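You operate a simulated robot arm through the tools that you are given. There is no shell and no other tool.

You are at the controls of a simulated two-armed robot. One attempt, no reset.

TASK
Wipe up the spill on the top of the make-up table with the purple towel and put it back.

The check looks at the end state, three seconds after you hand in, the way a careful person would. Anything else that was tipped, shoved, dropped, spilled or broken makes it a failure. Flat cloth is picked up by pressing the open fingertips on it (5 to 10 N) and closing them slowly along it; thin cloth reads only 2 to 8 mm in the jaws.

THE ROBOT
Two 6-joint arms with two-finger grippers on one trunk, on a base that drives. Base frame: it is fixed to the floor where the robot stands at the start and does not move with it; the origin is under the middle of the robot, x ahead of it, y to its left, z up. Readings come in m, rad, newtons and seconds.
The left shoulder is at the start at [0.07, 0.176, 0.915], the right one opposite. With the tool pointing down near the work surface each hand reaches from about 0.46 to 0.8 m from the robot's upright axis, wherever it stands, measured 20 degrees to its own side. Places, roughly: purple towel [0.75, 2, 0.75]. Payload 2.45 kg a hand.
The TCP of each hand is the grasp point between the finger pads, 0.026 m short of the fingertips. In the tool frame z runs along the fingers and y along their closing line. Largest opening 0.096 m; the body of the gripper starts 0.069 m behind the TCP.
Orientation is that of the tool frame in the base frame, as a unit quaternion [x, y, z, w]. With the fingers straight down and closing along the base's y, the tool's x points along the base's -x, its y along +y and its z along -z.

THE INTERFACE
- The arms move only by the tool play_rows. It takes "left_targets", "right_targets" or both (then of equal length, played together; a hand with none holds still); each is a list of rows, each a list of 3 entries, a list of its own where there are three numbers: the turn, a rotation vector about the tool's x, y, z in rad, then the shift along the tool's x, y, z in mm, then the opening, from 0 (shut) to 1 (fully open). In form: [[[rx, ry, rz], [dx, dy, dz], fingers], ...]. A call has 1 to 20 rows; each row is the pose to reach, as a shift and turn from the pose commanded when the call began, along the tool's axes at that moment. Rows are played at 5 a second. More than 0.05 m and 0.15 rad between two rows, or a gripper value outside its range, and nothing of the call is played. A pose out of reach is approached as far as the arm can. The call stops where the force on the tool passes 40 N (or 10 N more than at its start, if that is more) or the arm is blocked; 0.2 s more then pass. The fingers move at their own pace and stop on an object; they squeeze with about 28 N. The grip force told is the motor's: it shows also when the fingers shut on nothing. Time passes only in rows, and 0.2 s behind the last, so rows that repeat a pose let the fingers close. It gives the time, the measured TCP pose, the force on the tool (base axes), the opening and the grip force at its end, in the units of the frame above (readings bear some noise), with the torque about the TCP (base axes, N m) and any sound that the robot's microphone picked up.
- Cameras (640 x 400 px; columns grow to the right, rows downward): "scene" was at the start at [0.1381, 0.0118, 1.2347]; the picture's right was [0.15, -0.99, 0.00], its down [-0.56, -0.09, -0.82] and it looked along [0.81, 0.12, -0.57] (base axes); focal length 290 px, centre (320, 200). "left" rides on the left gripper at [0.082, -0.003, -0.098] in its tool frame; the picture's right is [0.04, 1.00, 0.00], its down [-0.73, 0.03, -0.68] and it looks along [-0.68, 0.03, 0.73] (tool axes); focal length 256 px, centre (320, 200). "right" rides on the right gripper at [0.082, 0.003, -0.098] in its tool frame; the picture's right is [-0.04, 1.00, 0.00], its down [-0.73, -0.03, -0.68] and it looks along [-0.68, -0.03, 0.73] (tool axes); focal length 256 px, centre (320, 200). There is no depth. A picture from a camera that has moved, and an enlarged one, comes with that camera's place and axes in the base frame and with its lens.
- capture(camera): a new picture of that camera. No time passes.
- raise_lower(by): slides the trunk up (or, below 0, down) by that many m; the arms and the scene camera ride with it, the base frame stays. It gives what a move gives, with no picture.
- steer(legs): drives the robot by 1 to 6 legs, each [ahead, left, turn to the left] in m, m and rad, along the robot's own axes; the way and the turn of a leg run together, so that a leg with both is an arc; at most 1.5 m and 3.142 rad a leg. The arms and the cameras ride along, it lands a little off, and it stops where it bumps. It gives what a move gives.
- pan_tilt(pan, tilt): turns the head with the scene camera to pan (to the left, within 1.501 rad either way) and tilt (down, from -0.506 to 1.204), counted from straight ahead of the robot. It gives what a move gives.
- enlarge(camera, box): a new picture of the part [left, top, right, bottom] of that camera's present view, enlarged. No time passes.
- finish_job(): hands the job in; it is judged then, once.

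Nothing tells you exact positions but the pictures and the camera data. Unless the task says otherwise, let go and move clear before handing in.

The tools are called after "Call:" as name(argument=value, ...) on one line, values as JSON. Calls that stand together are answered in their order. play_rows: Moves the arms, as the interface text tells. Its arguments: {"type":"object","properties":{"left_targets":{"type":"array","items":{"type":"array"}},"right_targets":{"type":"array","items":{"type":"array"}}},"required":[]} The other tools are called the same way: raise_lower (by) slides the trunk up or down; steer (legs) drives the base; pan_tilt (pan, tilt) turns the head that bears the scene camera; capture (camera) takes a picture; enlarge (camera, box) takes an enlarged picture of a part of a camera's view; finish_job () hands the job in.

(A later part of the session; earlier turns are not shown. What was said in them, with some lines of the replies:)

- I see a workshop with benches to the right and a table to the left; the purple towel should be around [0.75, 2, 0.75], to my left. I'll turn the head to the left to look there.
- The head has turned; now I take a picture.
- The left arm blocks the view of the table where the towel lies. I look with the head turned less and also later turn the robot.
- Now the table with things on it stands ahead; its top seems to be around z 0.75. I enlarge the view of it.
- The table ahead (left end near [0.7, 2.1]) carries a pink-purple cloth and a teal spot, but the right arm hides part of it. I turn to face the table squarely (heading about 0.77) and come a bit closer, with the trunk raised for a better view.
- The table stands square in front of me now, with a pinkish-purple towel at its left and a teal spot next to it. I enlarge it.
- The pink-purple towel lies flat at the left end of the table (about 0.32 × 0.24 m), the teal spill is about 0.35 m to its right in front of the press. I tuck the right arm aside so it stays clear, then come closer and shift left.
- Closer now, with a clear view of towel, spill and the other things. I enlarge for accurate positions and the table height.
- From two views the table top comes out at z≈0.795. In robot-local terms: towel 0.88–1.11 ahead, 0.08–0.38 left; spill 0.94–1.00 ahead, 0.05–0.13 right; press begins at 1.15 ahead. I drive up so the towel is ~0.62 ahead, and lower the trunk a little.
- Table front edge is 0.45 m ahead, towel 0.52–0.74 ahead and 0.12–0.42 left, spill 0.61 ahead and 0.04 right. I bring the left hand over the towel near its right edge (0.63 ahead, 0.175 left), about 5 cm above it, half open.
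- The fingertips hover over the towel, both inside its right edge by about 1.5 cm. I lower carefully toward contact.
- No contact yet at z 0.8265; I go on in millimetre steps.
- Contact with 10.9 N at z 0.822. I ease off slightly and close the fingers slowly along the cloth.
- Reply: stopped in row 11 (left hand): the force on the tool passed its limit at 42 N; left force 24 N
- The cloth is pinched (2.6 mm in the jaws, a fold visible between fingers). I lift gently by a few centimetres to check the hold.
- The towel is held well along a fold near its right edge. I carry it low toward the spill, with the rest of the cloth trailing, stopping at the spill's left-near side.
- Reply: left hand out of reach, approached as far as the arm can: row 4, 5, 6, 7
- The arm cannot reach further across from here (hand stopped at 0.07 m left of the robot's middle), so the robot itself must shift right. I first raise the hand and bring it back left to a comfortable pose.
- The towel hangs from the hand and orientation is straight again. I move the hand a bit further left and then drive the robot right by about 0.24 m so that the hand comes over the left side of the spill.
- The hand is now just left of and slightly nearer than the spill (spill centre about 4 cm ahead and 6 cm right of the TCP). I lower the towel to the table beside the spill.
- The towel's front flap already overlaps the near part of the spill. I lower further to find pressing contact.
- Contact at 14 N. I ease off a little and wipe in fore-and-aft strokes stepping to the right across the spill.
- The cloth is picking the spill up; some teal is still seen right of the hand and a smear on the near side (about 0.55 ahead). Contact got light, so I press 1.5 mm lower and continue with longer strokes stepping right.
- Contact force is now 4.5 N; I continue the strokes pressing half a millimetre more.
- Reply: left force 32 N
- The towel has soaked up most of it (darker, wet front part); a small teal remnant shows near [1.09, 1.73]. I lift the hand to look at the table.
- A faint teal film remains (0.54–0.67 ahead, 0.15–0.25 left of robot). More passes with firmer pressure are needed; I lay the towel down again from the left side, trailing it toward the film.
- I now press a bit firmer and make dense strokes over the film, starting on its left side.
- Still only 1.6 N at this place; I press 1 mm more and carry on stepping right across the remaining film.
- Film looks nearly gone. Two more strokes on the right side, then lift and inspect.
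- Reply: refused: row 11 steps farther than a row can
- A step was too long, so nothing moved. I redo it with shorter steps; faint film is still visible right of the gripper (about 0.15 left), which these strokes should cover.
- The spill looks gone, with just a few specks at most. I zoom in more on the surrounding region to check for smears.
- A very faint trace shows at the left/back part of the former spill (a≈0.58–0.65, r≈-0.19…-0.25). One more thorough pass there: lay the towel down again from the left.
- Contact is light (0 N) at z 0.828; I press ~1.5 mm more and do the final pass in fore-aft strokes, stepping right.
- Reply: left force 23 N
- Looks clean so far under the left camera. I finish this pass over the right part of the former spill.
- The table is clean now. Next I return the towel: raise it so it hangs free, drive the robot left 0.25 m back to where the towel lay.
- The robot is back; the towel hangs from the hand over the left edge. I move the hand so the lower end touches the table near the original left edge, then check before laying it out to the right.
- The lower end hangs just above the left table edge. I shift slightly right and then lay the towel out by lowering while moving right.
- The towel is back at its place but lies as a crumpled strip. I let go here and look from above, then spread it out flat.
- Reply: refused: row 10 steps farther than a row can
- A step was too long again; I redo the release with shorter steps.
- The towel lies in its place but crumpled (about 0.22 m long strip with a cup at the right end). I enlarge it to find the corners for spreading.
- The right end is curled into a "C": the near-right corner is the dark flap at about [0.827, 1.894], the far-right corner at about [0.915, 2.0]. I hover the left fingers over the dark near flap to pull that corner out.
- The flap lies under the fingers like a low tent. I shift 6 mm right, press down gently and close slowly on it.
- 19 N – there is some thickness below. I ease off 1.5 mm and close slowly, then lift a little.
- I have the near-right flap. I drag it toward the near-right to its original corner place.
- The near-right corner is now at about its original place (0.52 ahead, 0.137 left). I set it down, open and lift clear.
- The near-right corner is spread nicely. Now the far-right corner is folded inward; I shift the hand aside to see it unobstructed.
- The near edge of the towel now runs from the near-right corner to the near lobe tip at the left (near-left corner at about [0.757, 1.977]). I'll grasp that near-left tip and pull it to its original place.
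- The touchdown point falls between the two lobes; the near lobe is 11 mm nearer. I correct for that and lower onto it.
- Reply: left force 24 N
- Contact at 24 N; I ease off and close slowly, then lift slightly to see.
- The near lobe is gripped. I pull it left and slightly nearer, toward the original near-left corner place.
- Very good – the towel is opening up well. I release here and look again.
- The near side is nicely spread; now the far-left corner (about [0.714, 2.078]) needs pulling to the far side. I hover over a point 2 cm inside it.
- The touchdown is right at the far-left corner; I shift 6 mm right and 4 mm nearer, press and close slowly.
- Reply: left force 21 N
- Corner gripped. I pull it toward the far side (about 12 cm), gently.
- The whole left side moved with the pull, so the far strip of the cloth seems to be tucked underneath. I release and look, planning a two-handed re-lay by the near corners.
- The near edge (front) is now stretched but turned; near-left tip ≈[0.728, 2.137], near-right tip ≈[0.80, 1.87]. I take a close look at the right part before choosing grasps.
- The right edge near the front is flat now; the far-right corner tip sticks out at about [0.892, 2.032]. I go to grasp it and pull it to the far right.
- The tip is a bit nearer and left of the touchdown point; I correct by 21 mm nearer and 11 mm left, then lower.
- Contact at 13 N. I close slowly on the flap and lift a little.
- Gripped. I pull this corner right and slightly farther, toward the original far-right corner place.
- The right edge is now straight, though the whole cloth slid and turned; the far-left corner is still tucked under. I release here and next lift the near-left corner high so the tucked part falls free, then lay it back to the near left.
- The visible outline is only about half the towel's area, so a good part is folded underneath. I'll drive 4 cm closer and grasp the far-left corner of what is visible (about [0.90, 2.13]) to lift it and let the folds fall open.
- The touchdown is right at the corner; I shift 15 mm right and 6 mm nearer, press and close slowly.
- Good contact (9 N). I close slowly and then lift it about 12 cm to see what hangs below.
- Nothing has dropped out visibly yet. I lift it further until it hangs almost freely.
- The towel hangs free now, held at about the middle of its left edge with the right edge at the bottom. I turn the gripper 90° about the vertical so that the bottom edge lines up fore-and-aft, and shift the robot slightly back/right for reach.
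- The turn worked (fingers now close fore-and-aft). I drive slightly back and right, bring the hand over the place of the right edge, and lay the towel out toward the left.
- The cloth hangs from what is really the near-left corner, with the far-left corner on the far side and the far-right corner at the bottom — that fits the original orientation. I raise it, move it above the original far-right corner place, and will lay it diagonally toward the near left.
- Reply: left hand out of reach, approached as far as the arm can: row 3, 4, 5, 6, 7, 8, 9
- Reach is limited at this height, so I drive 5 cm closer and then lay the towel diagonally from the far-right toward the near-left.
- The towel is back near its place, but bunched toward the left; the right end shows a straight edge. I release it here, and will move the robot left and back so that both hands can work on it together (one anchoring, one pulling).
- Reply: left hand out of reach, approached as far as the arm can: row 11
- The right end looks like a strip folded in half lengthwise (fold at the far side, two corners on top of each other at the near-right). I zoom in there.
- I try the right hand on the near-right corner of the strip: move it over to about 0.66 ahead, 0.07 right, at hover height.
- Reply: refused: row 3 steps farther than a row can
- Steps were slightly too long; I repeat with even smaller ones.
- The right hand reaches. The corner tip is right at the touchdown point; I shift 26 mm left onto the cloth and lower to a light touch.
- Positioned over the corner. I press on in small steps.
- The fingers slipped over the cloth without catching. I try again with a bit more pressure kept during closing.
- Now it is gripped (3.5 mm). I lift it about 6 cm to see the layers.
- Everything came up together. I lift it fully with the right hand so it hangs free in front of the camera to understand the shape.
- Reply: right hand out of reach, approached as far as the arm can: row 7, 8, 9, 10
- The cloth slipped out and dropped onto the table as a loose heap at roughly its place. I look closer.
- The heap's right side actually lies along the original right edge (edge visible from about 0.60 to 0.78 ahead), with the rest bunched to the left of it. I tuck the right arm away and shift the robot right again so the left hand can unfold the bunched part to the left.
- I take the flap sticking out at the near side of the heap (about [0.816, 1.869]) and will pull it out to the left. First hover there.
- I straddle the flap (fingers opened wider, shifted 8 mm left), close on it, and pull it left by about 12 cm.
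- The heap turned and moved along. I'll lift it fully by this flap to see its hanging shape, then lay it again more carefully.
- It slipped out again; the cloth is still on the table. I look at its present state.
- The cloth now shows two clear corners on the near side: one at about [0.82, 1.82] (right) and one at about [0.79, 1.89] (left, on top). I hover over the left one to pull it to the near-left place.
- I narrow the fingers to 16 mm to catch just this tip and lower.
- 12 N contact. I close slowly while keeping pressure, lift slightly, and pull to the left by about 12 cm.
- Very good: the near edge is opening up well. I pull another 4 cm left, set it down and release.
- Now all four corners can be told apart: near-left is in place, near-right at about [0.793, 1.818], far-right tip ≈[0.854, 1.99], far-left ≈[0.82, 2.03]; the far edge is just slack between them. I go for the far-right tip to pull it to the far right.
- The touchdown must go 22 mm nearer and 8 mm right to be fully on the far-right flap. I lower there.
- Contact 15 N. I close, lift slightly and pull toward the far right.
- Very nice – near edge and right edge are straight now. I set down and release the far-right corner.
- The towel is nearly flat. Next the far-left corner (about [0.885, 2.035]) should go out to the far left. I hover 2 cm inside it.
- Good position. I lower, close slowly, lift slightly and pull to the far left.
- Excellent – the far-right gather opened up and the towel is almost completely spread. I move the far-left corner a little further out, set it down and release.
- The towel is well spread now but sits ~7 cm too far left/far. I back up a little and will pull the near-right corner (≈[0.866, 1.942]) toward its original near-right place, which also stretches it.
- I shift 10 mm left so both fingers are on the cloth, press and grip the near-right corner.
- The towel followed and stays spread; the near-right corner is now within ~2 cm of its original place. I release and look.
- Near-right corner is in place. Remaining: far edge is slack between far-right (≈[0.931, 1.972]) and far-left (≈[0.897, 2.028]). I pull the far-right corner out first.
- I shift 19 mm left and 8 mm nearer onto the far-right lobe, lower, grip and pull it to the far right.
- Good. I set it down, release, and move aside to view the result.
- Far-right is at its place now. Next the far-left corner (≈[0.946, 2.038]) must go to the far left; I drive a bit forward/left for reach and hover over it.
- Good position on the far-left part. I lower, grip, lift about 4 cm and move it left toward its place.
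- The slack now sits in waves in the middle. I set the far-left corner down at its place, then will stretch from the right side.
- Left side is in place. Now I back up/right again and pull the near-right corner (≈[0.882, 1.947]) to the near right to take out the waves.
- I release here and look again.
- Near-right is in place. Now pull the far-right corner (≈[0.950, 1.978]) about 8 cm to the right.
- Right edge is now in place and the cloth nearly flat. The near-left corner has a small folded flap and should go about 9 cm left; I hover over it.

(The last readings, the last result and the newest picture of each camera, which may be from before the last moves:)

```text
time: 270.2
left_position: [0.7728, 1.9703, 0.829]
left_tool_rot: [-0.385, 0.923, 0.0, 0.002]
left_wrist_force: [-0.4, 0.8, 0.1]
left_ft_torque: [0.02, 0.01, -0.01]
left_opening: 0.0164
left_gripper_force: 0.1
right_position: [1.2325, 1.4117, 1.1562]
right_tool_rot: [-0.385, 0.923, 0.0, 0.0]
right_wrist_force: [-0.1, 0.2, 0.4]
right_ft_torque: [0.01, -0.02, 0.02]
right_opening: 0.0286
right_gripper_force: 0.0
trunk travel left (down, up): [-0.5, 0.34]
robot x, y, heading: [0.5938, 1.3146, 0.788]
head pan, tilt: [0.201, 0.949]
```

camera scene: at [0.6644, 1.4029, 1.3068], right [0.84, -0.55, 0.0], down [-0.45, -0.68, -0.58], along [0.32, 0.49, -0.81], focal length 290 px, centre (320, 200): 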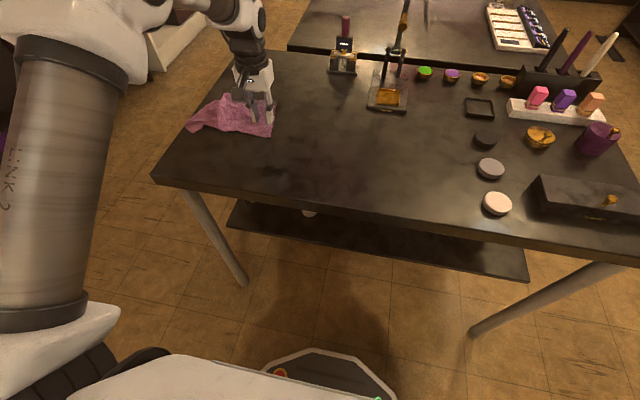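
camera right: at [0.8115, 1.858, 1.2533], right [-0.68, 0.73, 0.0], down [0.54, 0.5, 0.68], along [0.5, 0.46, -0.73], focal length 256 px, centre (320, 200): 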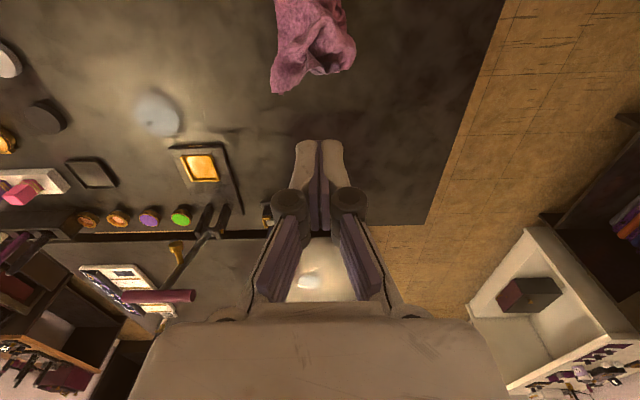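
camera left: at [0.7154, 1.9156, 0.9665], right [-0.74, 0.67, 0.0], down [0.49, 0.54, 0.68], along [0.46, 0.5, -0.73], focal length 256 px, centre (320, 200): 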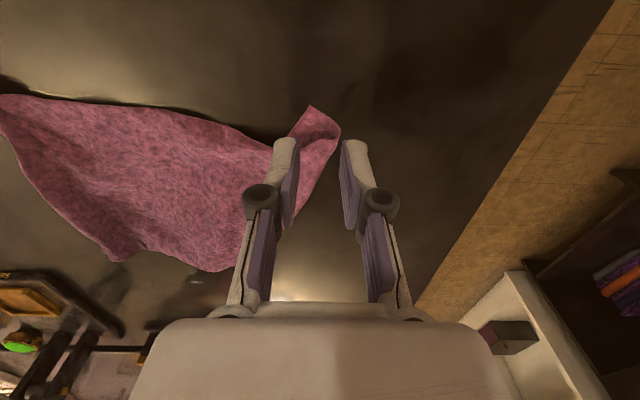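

Call:
play_rows(left_targets=[[[0, 0, 0], [0, 0, 1.5], 0.17], [[0, 0, 0], [0, 0, 2.5], 0.17], [[0, 0, 0], [0, 0, 2.5], 0.14], [[0, 0, 0], [0, 0, 2.2], 0.11], [[0, 0, 0], [0, 0, 1.9], 0.08], [[0, 0, 0], [0, 0, 1.5], 0.05], [[0, 0, 0], [0, 0, 1.1], 0.02], [[0, 0, 0], [0, 0, 0.9], 0], [[0, 0, 0], [0, 0, 0.9], 0], [[0, 0, 0], [0, 0, 0.9], 0], [[0, 0, 0], [0, 0, -8], 0], [[0, 0, 0], [6, 12, -12], 0], [[0, 0, 0], [16, 30, -12], 0], [[0, 0, 0], [26, 48, -12], 0], [[0, 0, 0], [36, 66, -11], 0], [[0, 0, 0], [42, 80, -10], 0], [[0, 0, 0], [42, 80, -10], 0]])

Call:
capture(camera="left")

Call:
enlarge(camera="scene", box=[160, 75, 320, 195])

```text
time: 273.8
left_position: [0.6856, 1.997, 0.8388]
left_tool_rot: [-0.386, 0.923, 0.001, 0.001]
left_wrist_force: [-0.2, 0.1, 0.1]
left_ft_torque: [0.0, -0.01, 0.04]
left_opening: 0.0
left_gripper_force: 28.4
right_position: [1.2324, 1.4125, 1.1554]
right_tool_rot: [-0.385, 0.923, 0.0, -0.001]
right_wrist_force: [-0.1, -0.1, -0.6]
right_ft_torque: [0.01, 0.02, -0.01]
right_opening: 0.0289
right_gripper_force: 0.0
trunk travel left (down, up): [-0.5, 0.34]
robot x, y, heading: [0.5923, 1.3106, 0.785]
head pan, tilt: [0.201, 0.949]
```

```text
taken
camera left: at [0.6302, 1.9375, 0.9377], right [-0.74, 0.67, 0.0], down [0.49, 0.54, 0.68], along [0.46, 0.5, -0.73], focal length 256 px, centre (320, 200)
```

left: 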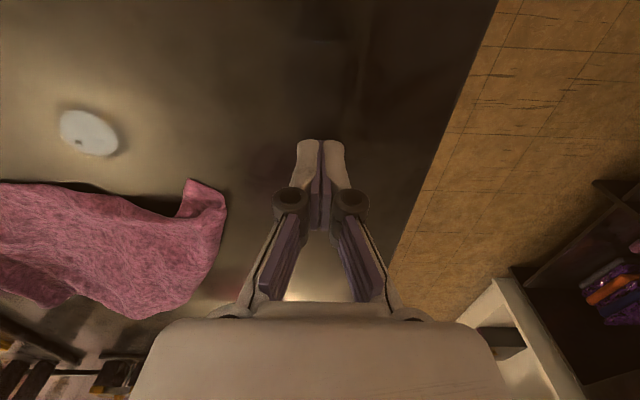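

```text
3.33 times, centred on (240, 135) of scene
camera zoom: at [0.6649, 1.4045, 1.3067], right [0.84, -0.55, 0.0], down [-0.45, -0.68, -0.58], along [0.32, 0.49, -0.81], focal length 966 px, centre (587, 417)
```

zoom: 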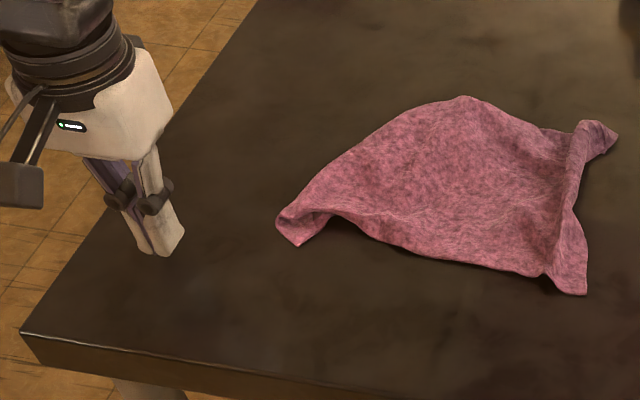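

The fingers slipped off the small flap. I try again a bit further inside the cloth with more pressure.

Call:
play_rows(left_targets=[[[0, 0, 0], [0, 0, -28], 0.24], [[0, 0, 0], [-25, -28, -35], 0.24], [[0, 0, 0], [-50, -58, -35], 0.24], [[0, 0, 0], [-70, -82, -35], 0.24], [[0, 0, 0], [-70, -82, -28], 0.24]])

Call:
capture(camera="left")

```text
time: 275.0
left_position: [0.7932, 1.9891, 0.8665]
left_tool_rot: [-0.385, 0.923, 0.0, 0.001]
left_wrist_force: [0.1, 0.7, 0.5]
left_ft_torque: [-0.03, 0.0, -0.01]
left_opening: 0.0232
left_gripper_force: 0.1
right_position: [1.2307, 1.4109, 1.1575]
right_tool_rot: [-0.385, 0.923, 0.0, 0.0]
right_wrist_force: [0.3, -0.4, 0.1]
right_ft_torque: [0.02, -0.03, -0.01]
right_opening: 0.029
right_gripper_force: 0.0
trunk travel left (down, up): [-0.5, 0.34]
robot x, y, heading: [0.5924, 1.3093, 0.791]
head pan, tilt: [0.201, 0.949]
```

```text
taken
camera left: at [0.738, 1.9299, 0.9656], right [-0.74, 0.67, 0.0], down [0.49, 0.54, 0.68], along [0.46, 0.5, -0.73], focal length 256 px, centre (320, 200)
```

left: 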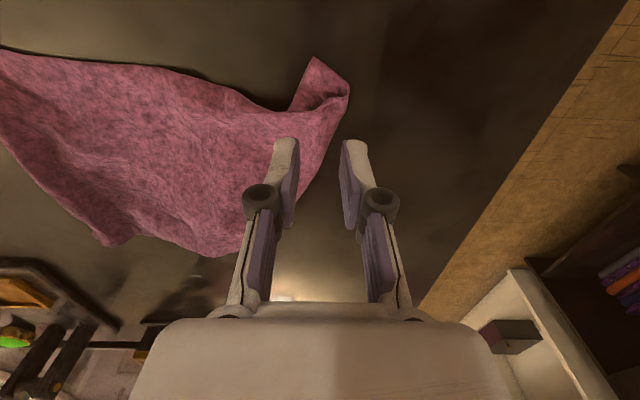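

Call:
play_rows(left_targets=[[[0, 0, 0], [0, -13, 12], 0.24], [[0, 0, 0], [0, -13, 26], 0.24], [[0, 0, 0], [0, -13, 33], 0.24], [[0, 0, 0], [0, -13, 37], 0.24], [[0, 0, 0], [0, -13, 39], 0.24], [[0, 0, 0], [0, -13, 40], 0.24]])

```text
time: 276.4
left_position: [0.8037, 1.9799, 0.8287]
left_tool_rot: [-0.385, 0.923, 0.001, 0.003]
left_wrist_force: [0.0, -0.1, 13.4]
left_ft_torque: [-0.02, 0.13, 0.0]
left_opening: 0.0233
left_gripper_force: 0.3
right_position: [1.2325, 1.4083, 1.1565]
right_tool_rot: [-0.385, 0.923, 0.001, 0.0]
right_wrist_force: [-0.7, 0.0, 0.5]
right_ft_torque: [0.01, -0.01, 0.01]
right_opening: 0.0288
right_gripper_force: 0.1
trunk travel left (down, up): [-0.5, 0.34]
robot x, y, heading: [0.5924, 1.3101, 0.793]
head pan, tilt: [0.201, 0.949]
```

Call:
play_rows(left_targets=[[[0, 0, 0], [0, 0, 0.1], 0.2], [[0, 0, 0], [0, 0, -0.2], 0.16], [[0, 0, 0], [0, 0, -0.5], 0.12], [[0, 0, 0], [0, 0, -0.8], 0.08], [[0, 0, 0], [0, 0, -1.1], 0.04], [[0, 0, 0], [0, 0, -1.3], 0], [[0, 0, 0], [0, 0, -1.3], 0], [[0, 0, 0], [0, 0, -1.3], 0], [[0, 0, 0], [0, 0, -10], 0], [[0, 0, 0], [5, 12, -16], 0], [[0, 0, 0], [14, 32, -16], 0], [[0, 0, 0], [24, 52, -15], 0], [[0, 0, 0], [34, 72, -14], 0], [[0, 0, 0], [43, 92, -12], 0], [[0, 0, 0], [48, 105, -9], 0], [[0, 0, 0], [48, 105, -9], 0]])

Call:
capture(camera="left")

Call:
enlarge(camera="scene", box=[160, 75, 320, 195])

```text
time: 279.8
left_position: [0.6943, 2.0199, 0.8365]
left_tool_rot: [-0.386, 0.923, 0.001, 0.002]
left_wrist_force: [0.2, 0.0, 1.0]
left_ft_torque: [0.03, 0.01, -0.03]
left_opening: 0.0039
left_gripper_force: 30.7
right_position: [1.2322, 1.411, 1.1561]
right_tool_rot: [-0.385, 0.923, 0.0, -0.001]
right_wrist_force: [0.8, 0.9, 0.2]
right_ft_torque: [0.0, -0.01, 0.02]
right_opening: 0.029
right_gripper_force: 0.0
trunk travel left (down, up): [-0.5, 0.34]
robot x, y, heading: [0.5855, 1.3086, 0.79]
head pan, tilt: [0.201, 0.949]
```

```text
taken
camera left: at [0.6391, 1.9602, 0.9349], right [-0.74, 0.67, 0.0], down [0.49, 0.54, 0.68], along [0.46, 0.5, -0.73], focal length 256 px, centre (320, 200)
```

left: 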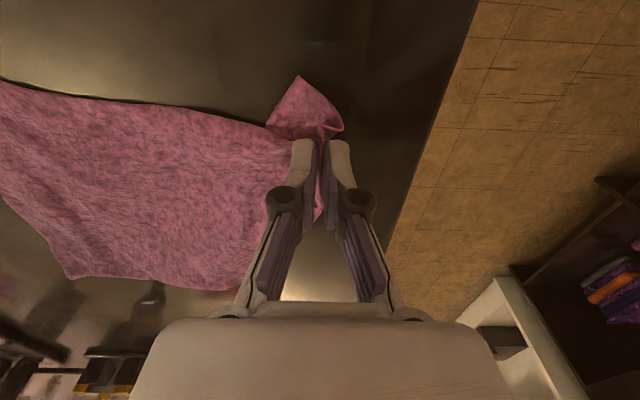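

```text
3.33 times, centred on (240, 135) of scene
camera zoom: at [0.6648, 1.4046, 1.3067], right [0.84, -0.55, 0.0], down [-0.44, -0.68, -0.58], along [0.32, 0.49, -0.81], focal length 966 px, centre (587, 417)
```

zoom: 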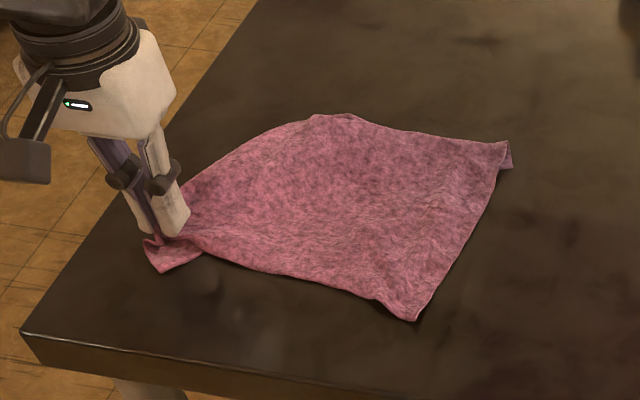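

Beautiful – the towel is now flat and nearly in its original place. I release it gently and inspect.

Call:
play_rows(left_targets=[[[0, 0, 0], [0, 0, 5], 0], [[0, 0, 0], [0, 0, 7], 0.05], [[0, 0, 0], [0, 0, 7], 0.12], [[0, 0, 0], [0, 0, 6], 0.2], [[0, 0, 0], [0, 0, 2], 0.25], [[0, 0, 0], [0, 0, -20], 0.25], [[0, 0, 0], [0, 0, -60], 0.25], [[0, 0, 0], [0, 0, -100], 0.25], [[0, 0, 0], [0, -10, -140], 0.25], [[0, 0, 0], [0, -20, -180], 0.25]])

Call:
capture(camera="left")

Call:
enlarge(camera="scene", box=[160, 75, 320, 195])

Call:
capture(camera="scene")

```text
time: 282.0
left_position: [0.7094, 2.0038, 1.0175]
left_tool_rot: [-0.386, 0.923, 0.001, 0.001]
left_wrist_force: [0.0, -0.8, -0.5]
left_ft_torque: [0.0, 0.0, 0.0]
left_opening: 0.0238
left_gripper_force: 0.0
right_position: [1.2325, 1.4098, 1.1555]
right_tool_rot: [-0.385, 0.923, 0.001, -0.001]
right_wrist_force: [-0.3, -0.8, 0.6]
right_ft_torque: [0.03, 0.02, -0.02]
right_opening: 0.0286
right_gripper_force: 0.0
trunk travel left (down, up): [-0.5, 0.34]
robot x, y, heading: [0.5887, 1.3095, 0.788]
head pan, tilt: [0.201, 0.949]
```

```text
taken
camera left: at [0.6532, 1.9447, 1.1167], right [-0.74, 0.67, 0.0], down [0.49, 0.54, 0.68], along [0.46, 0.5, -0.73], focal length 256 px, centre (320, 200)
```

left: 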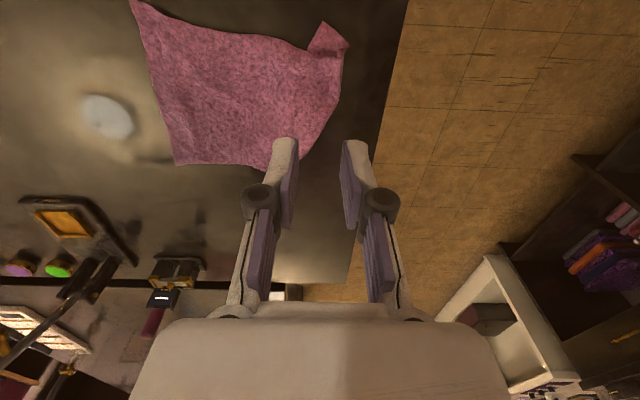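

```text
3.33 times, centred on (240, 135) of scene
camera zoom: at [0.6646, 1.4035, 1.3068], right [0.84, -0.55, 0.0], down [-0.44, -0.68, -0.58], along [0.32, 0.49, -0.81], focal length 966 px, centre (587, 417)
```

zoom: 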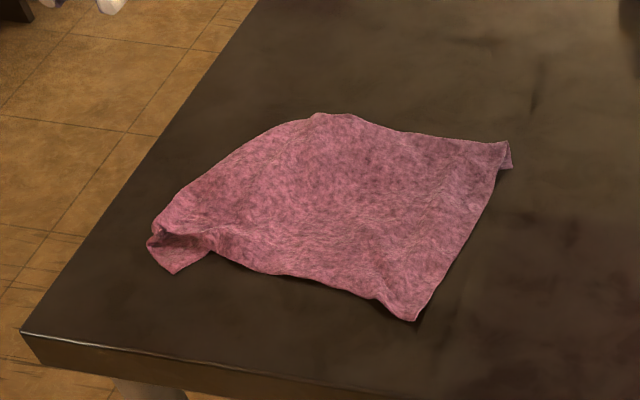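

```text
taken
camera scene: at [0.6646, 1.4035, 1.3068], right [0.84, -0.55, 0.0], down [-0.44, -0.68, -0.58], along [0.32, 0.49, -0.81], focal length 290 px, centre (320, 200)
```

scene: 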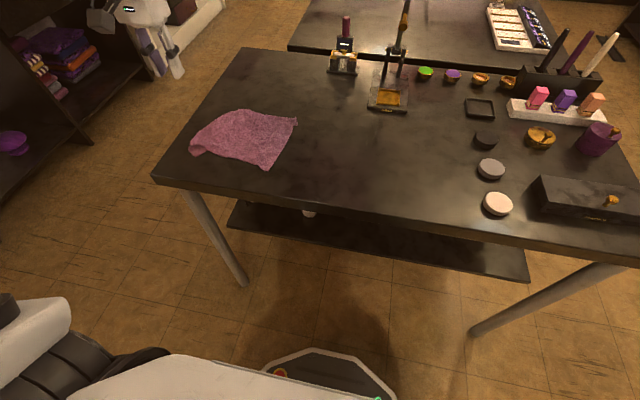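

The towel lies spread out with its centre within about 2 cm of the original. I look closer at the far-left and the corners to judge what's still folded.

Call:
enlarge(camera="scene", box=[185, 100, 305, 175])

Call:
enlarge(camera="left", box=[100, 0, 380, 175])

```text
5.33 times, centred on (245, 138) of scene
camera zoom: at [0.6646, 1.4035, 1.3068], right [0.84, -0.55, 0.0], down [-0.44, -0.68, -0.58], along [0.32, 0.49, -0.81], focal length 1545 px, centre (720, 533)
```

zoom: 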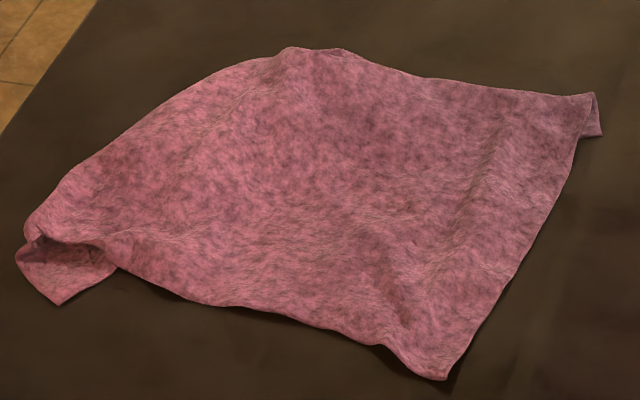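

```text
2.29 times, centred on (240, 88) of left
camera zoom: at [0.6532, 1.9447, 1.1167], right [-0.74, 0.67, 0.0], down [0.49, 0.54, 0.68], along [0.46, 0.5, -0.73], focal length 585 px, centre (503, 457)
```

zoom: 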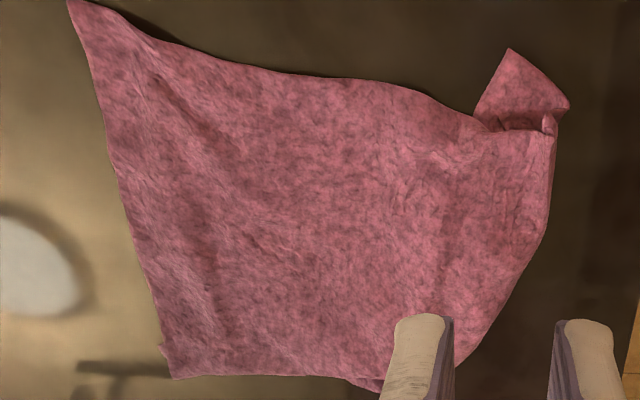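

The towel is essentially flat with just a small fold-over; good. Now I double-check that the spill area (around [1.046, 1.741]) and the rest of the table are clean.

Call:
enlarge(camera="scene", box=[280, 90, 420, 200])

Call:
enlarge(camera="right", box=[320, 0, 640, 200])

```text
3.64 times, centred on (350, 145) of scene
camera zoom: at [0.6646, 1.4035, 1.3068], right [0.84, -0.55, 0.0], down [-0.44, -0.68, -0.58], along [0.32, 0.49, -0.81], focal length 1054 px, centre (211, 400)
```

zoom: 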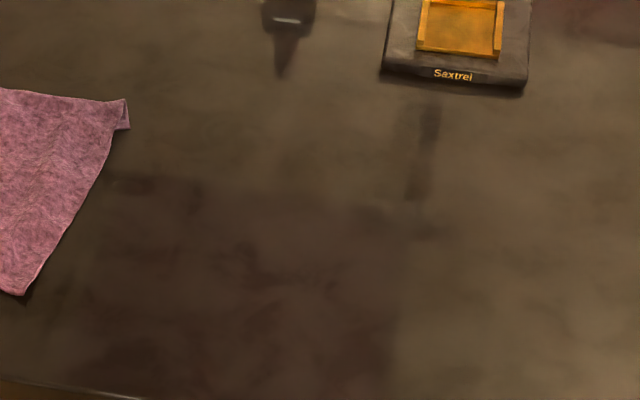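

```text
2.00 times, centred on (480, 100) of right
camera zoom: at [1.173, 1.354, 1.2538], right [-0.68, 0.73, 0.0], down [0.54, 0.5, 0.68], along [0.5, 0.46, -0.73], focal length 512 px, centre (0, 400)
```

zoom: 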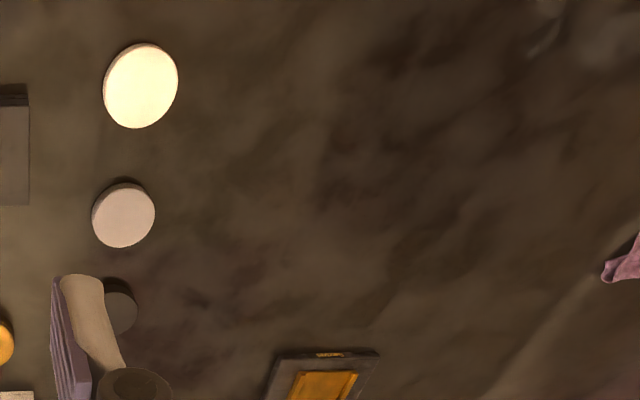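

The table is clean and all other items stand where they were. I raise the left hand, back the robot away clear of the table and take a final look.

Call:
play_rows(left_targets=[[[0, 0, 0], [10, 0, -20], 0.3], [[0, 0, 0], [25, 0, -45], 0.4], [[0, 0, 0], [40, 0, -70], 0.5]])

Call:
steer(legs=[[-0.45, 0, 0]])

Call:
pan_tilt(pan=0.0, tilt=0.65)

Call:
capture(camera="scene")

Call:
enlarge(camera="scene", box=[180, 80, 340, 200])

Call:
enlarge(camera="scene", box=[300, 80, 500, 220])

```text
time: 282.8
left_position: [0.6806, 1.9753, 1.0861]
left_tool_rot: [-0.385, 0.923, 0.0, 0.002]
left_wrist_force: [-0.6, -1.0, 0.5]
left_ft_torque: [0.03, -0.03, -0.02]
left_opening: 0.0481
left_gripper_force: 0.0
right_position: [1.2325, 1.4094, 1.1569]
right_tool_rot: [-0.385, 0.923, 0.0, 0.0]
right_wrist_force: [0.0, -1.2, -0.4]
right_ft_torque: [0.0, -0.02, 0.01]
right_opening: 0.029
right_gripper_force: 0.1
trunk travel left (down, up): [-0.5, 0.34]
robot x, y, heading: [0.5898, 1.3097, 0.794]
head pan, tilt: [0.201, 0.949]
```

```text
time: 285.5
left_position: [0.3654, 1.6572, 1.0855]
left_tool_rot: [-0.385, 0.923, 0.0, 0.001]
left_wrist_force: [-0.8, -0.1, -0.1]
left_ft_torque: [0.03, -0.03, -0.01]
left_opening: 0.0482
left_gripper_force: 0.1
right_position: [0.9157, 1.0898, 1.1553]
right_tool_rot: [-0.383, 0.924, 0.001, 0.001]
right_wrist_force: [0.7, 1.0, -0.2]
right_ft_torque: [-0.02, -0.02, 0.01]
right_opening: 0.0291
right_gripper_force: 0.0
trunk travel left (down, up): [-0.5, 0.34]
robot x, y, heading: [0.2736, 0.9916, 0.788]
head pan, tilt: [0.201, 0.949]
```

```text
time: 286.3
left_position: [0.3658, 1.6575, 1.0845]
left_tool_rot: [-0.384, 0.923, 0.001, 0.002]
left_wrist_force: [1.0, 0.7, 0.0]
left_ft_torque: [0.04, 0.03, 0.03]
left_opening: 0.0479
left_gripper_force: 0.0
right_position: [0.9163, 1.0904, 1.1559]
right_tool_rot: [-0.385, 0.923, 0.001, 0.001]
right_wrist_force: [-0.2, 0.1, -0.4]
right_ft_torque: [-0.04, 0.01, 0.02]
right_opening: 0.0287
right_gripper_force: 0.0
trunk travel left (down, up): [-0.5, 0.34]
robot x, y, heading: [0.2744, 0.9879, 0.786]
head pan, tilt: [0.0, 0.649]
```

```text
taken
camera scene: at [0.3697, 1.086, 1.3308], right [0.71, -0.7, 0.0], down [-0.43, -0.43, -0.8], along [0.56, 0.57, -0.61], focal length 290 px, centre (320, 200)
```

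scene: 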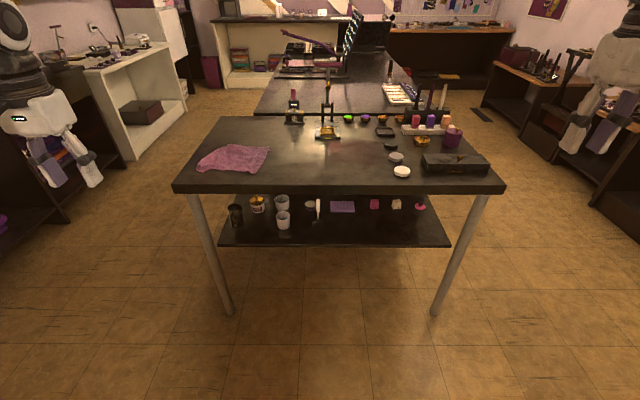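

```text
3.33 times, centred on (260, 140) of scene
camera zoom: at [0.3697, 1.086, 1.3308], right [0.71, -0.7, 0.0], down [-0.43, -0.43, -0.8], along [0.56, 0.57, -0.61], focal length 966 px, centre (520, 400)
```

zoom: 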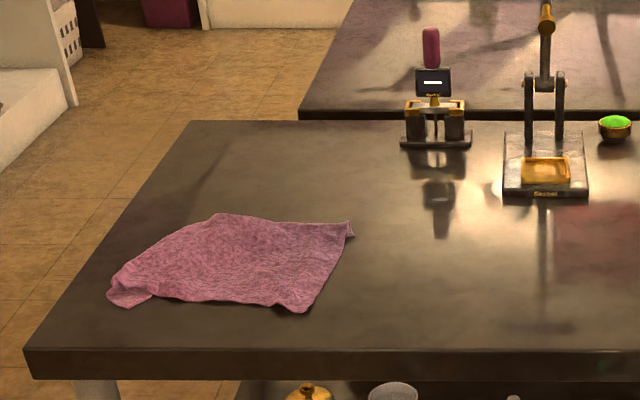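

```text
2.86 times, centred on (400, 150) of scene
camera zoom: at [0.3697, 1.086, 1.3308], right [0.71, -0.7, 0.0], down [-0.43, -0.43, -0.8], along [0.56, 0.57, -0.61], focal length 828 px, centre (91, 343)
```

zoom: 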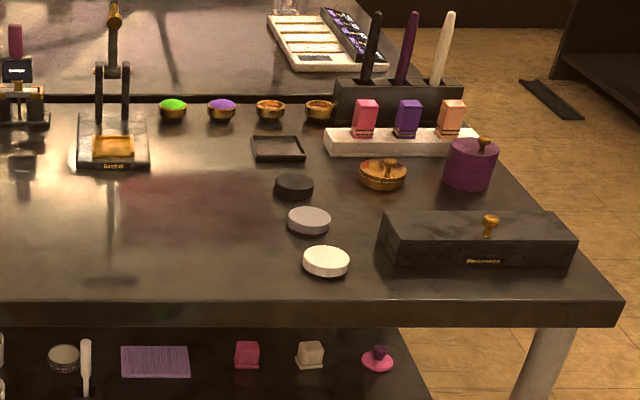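

The spill is gone, and the towel lies spread out at its original spot on the left of the table. Everything else on the table and shelf is where it was, and both hands are empty and clear. I hand the job in.

Call:
finish_job()

```text
The job is handed in.
```

I wiped up the spill with the purple towel and put the towel back on the left side of the make-up table. In the final pictures the table top is clean. Everything else on the table and the shelf below looks undisturbed.

- **Towel:** The towel is not quite as it was. It lies spread out with its centre about 2 cm from where it started, turned by roughly 6 degrees. The far-left part still seems to be tucked under and the near-left corner is folded over, so it covers about 60 to 70 percent of its original area.
- **How it went:** The towel bunched up after wiping, so I spent many grasps laying it out again. It slipped from the fingers a few times; once it dropped back onto the table, but it never left the table top.
- **Before handing in:** I let go of the towel, backed the robot away from the table and checked once more. Both hands are empty.
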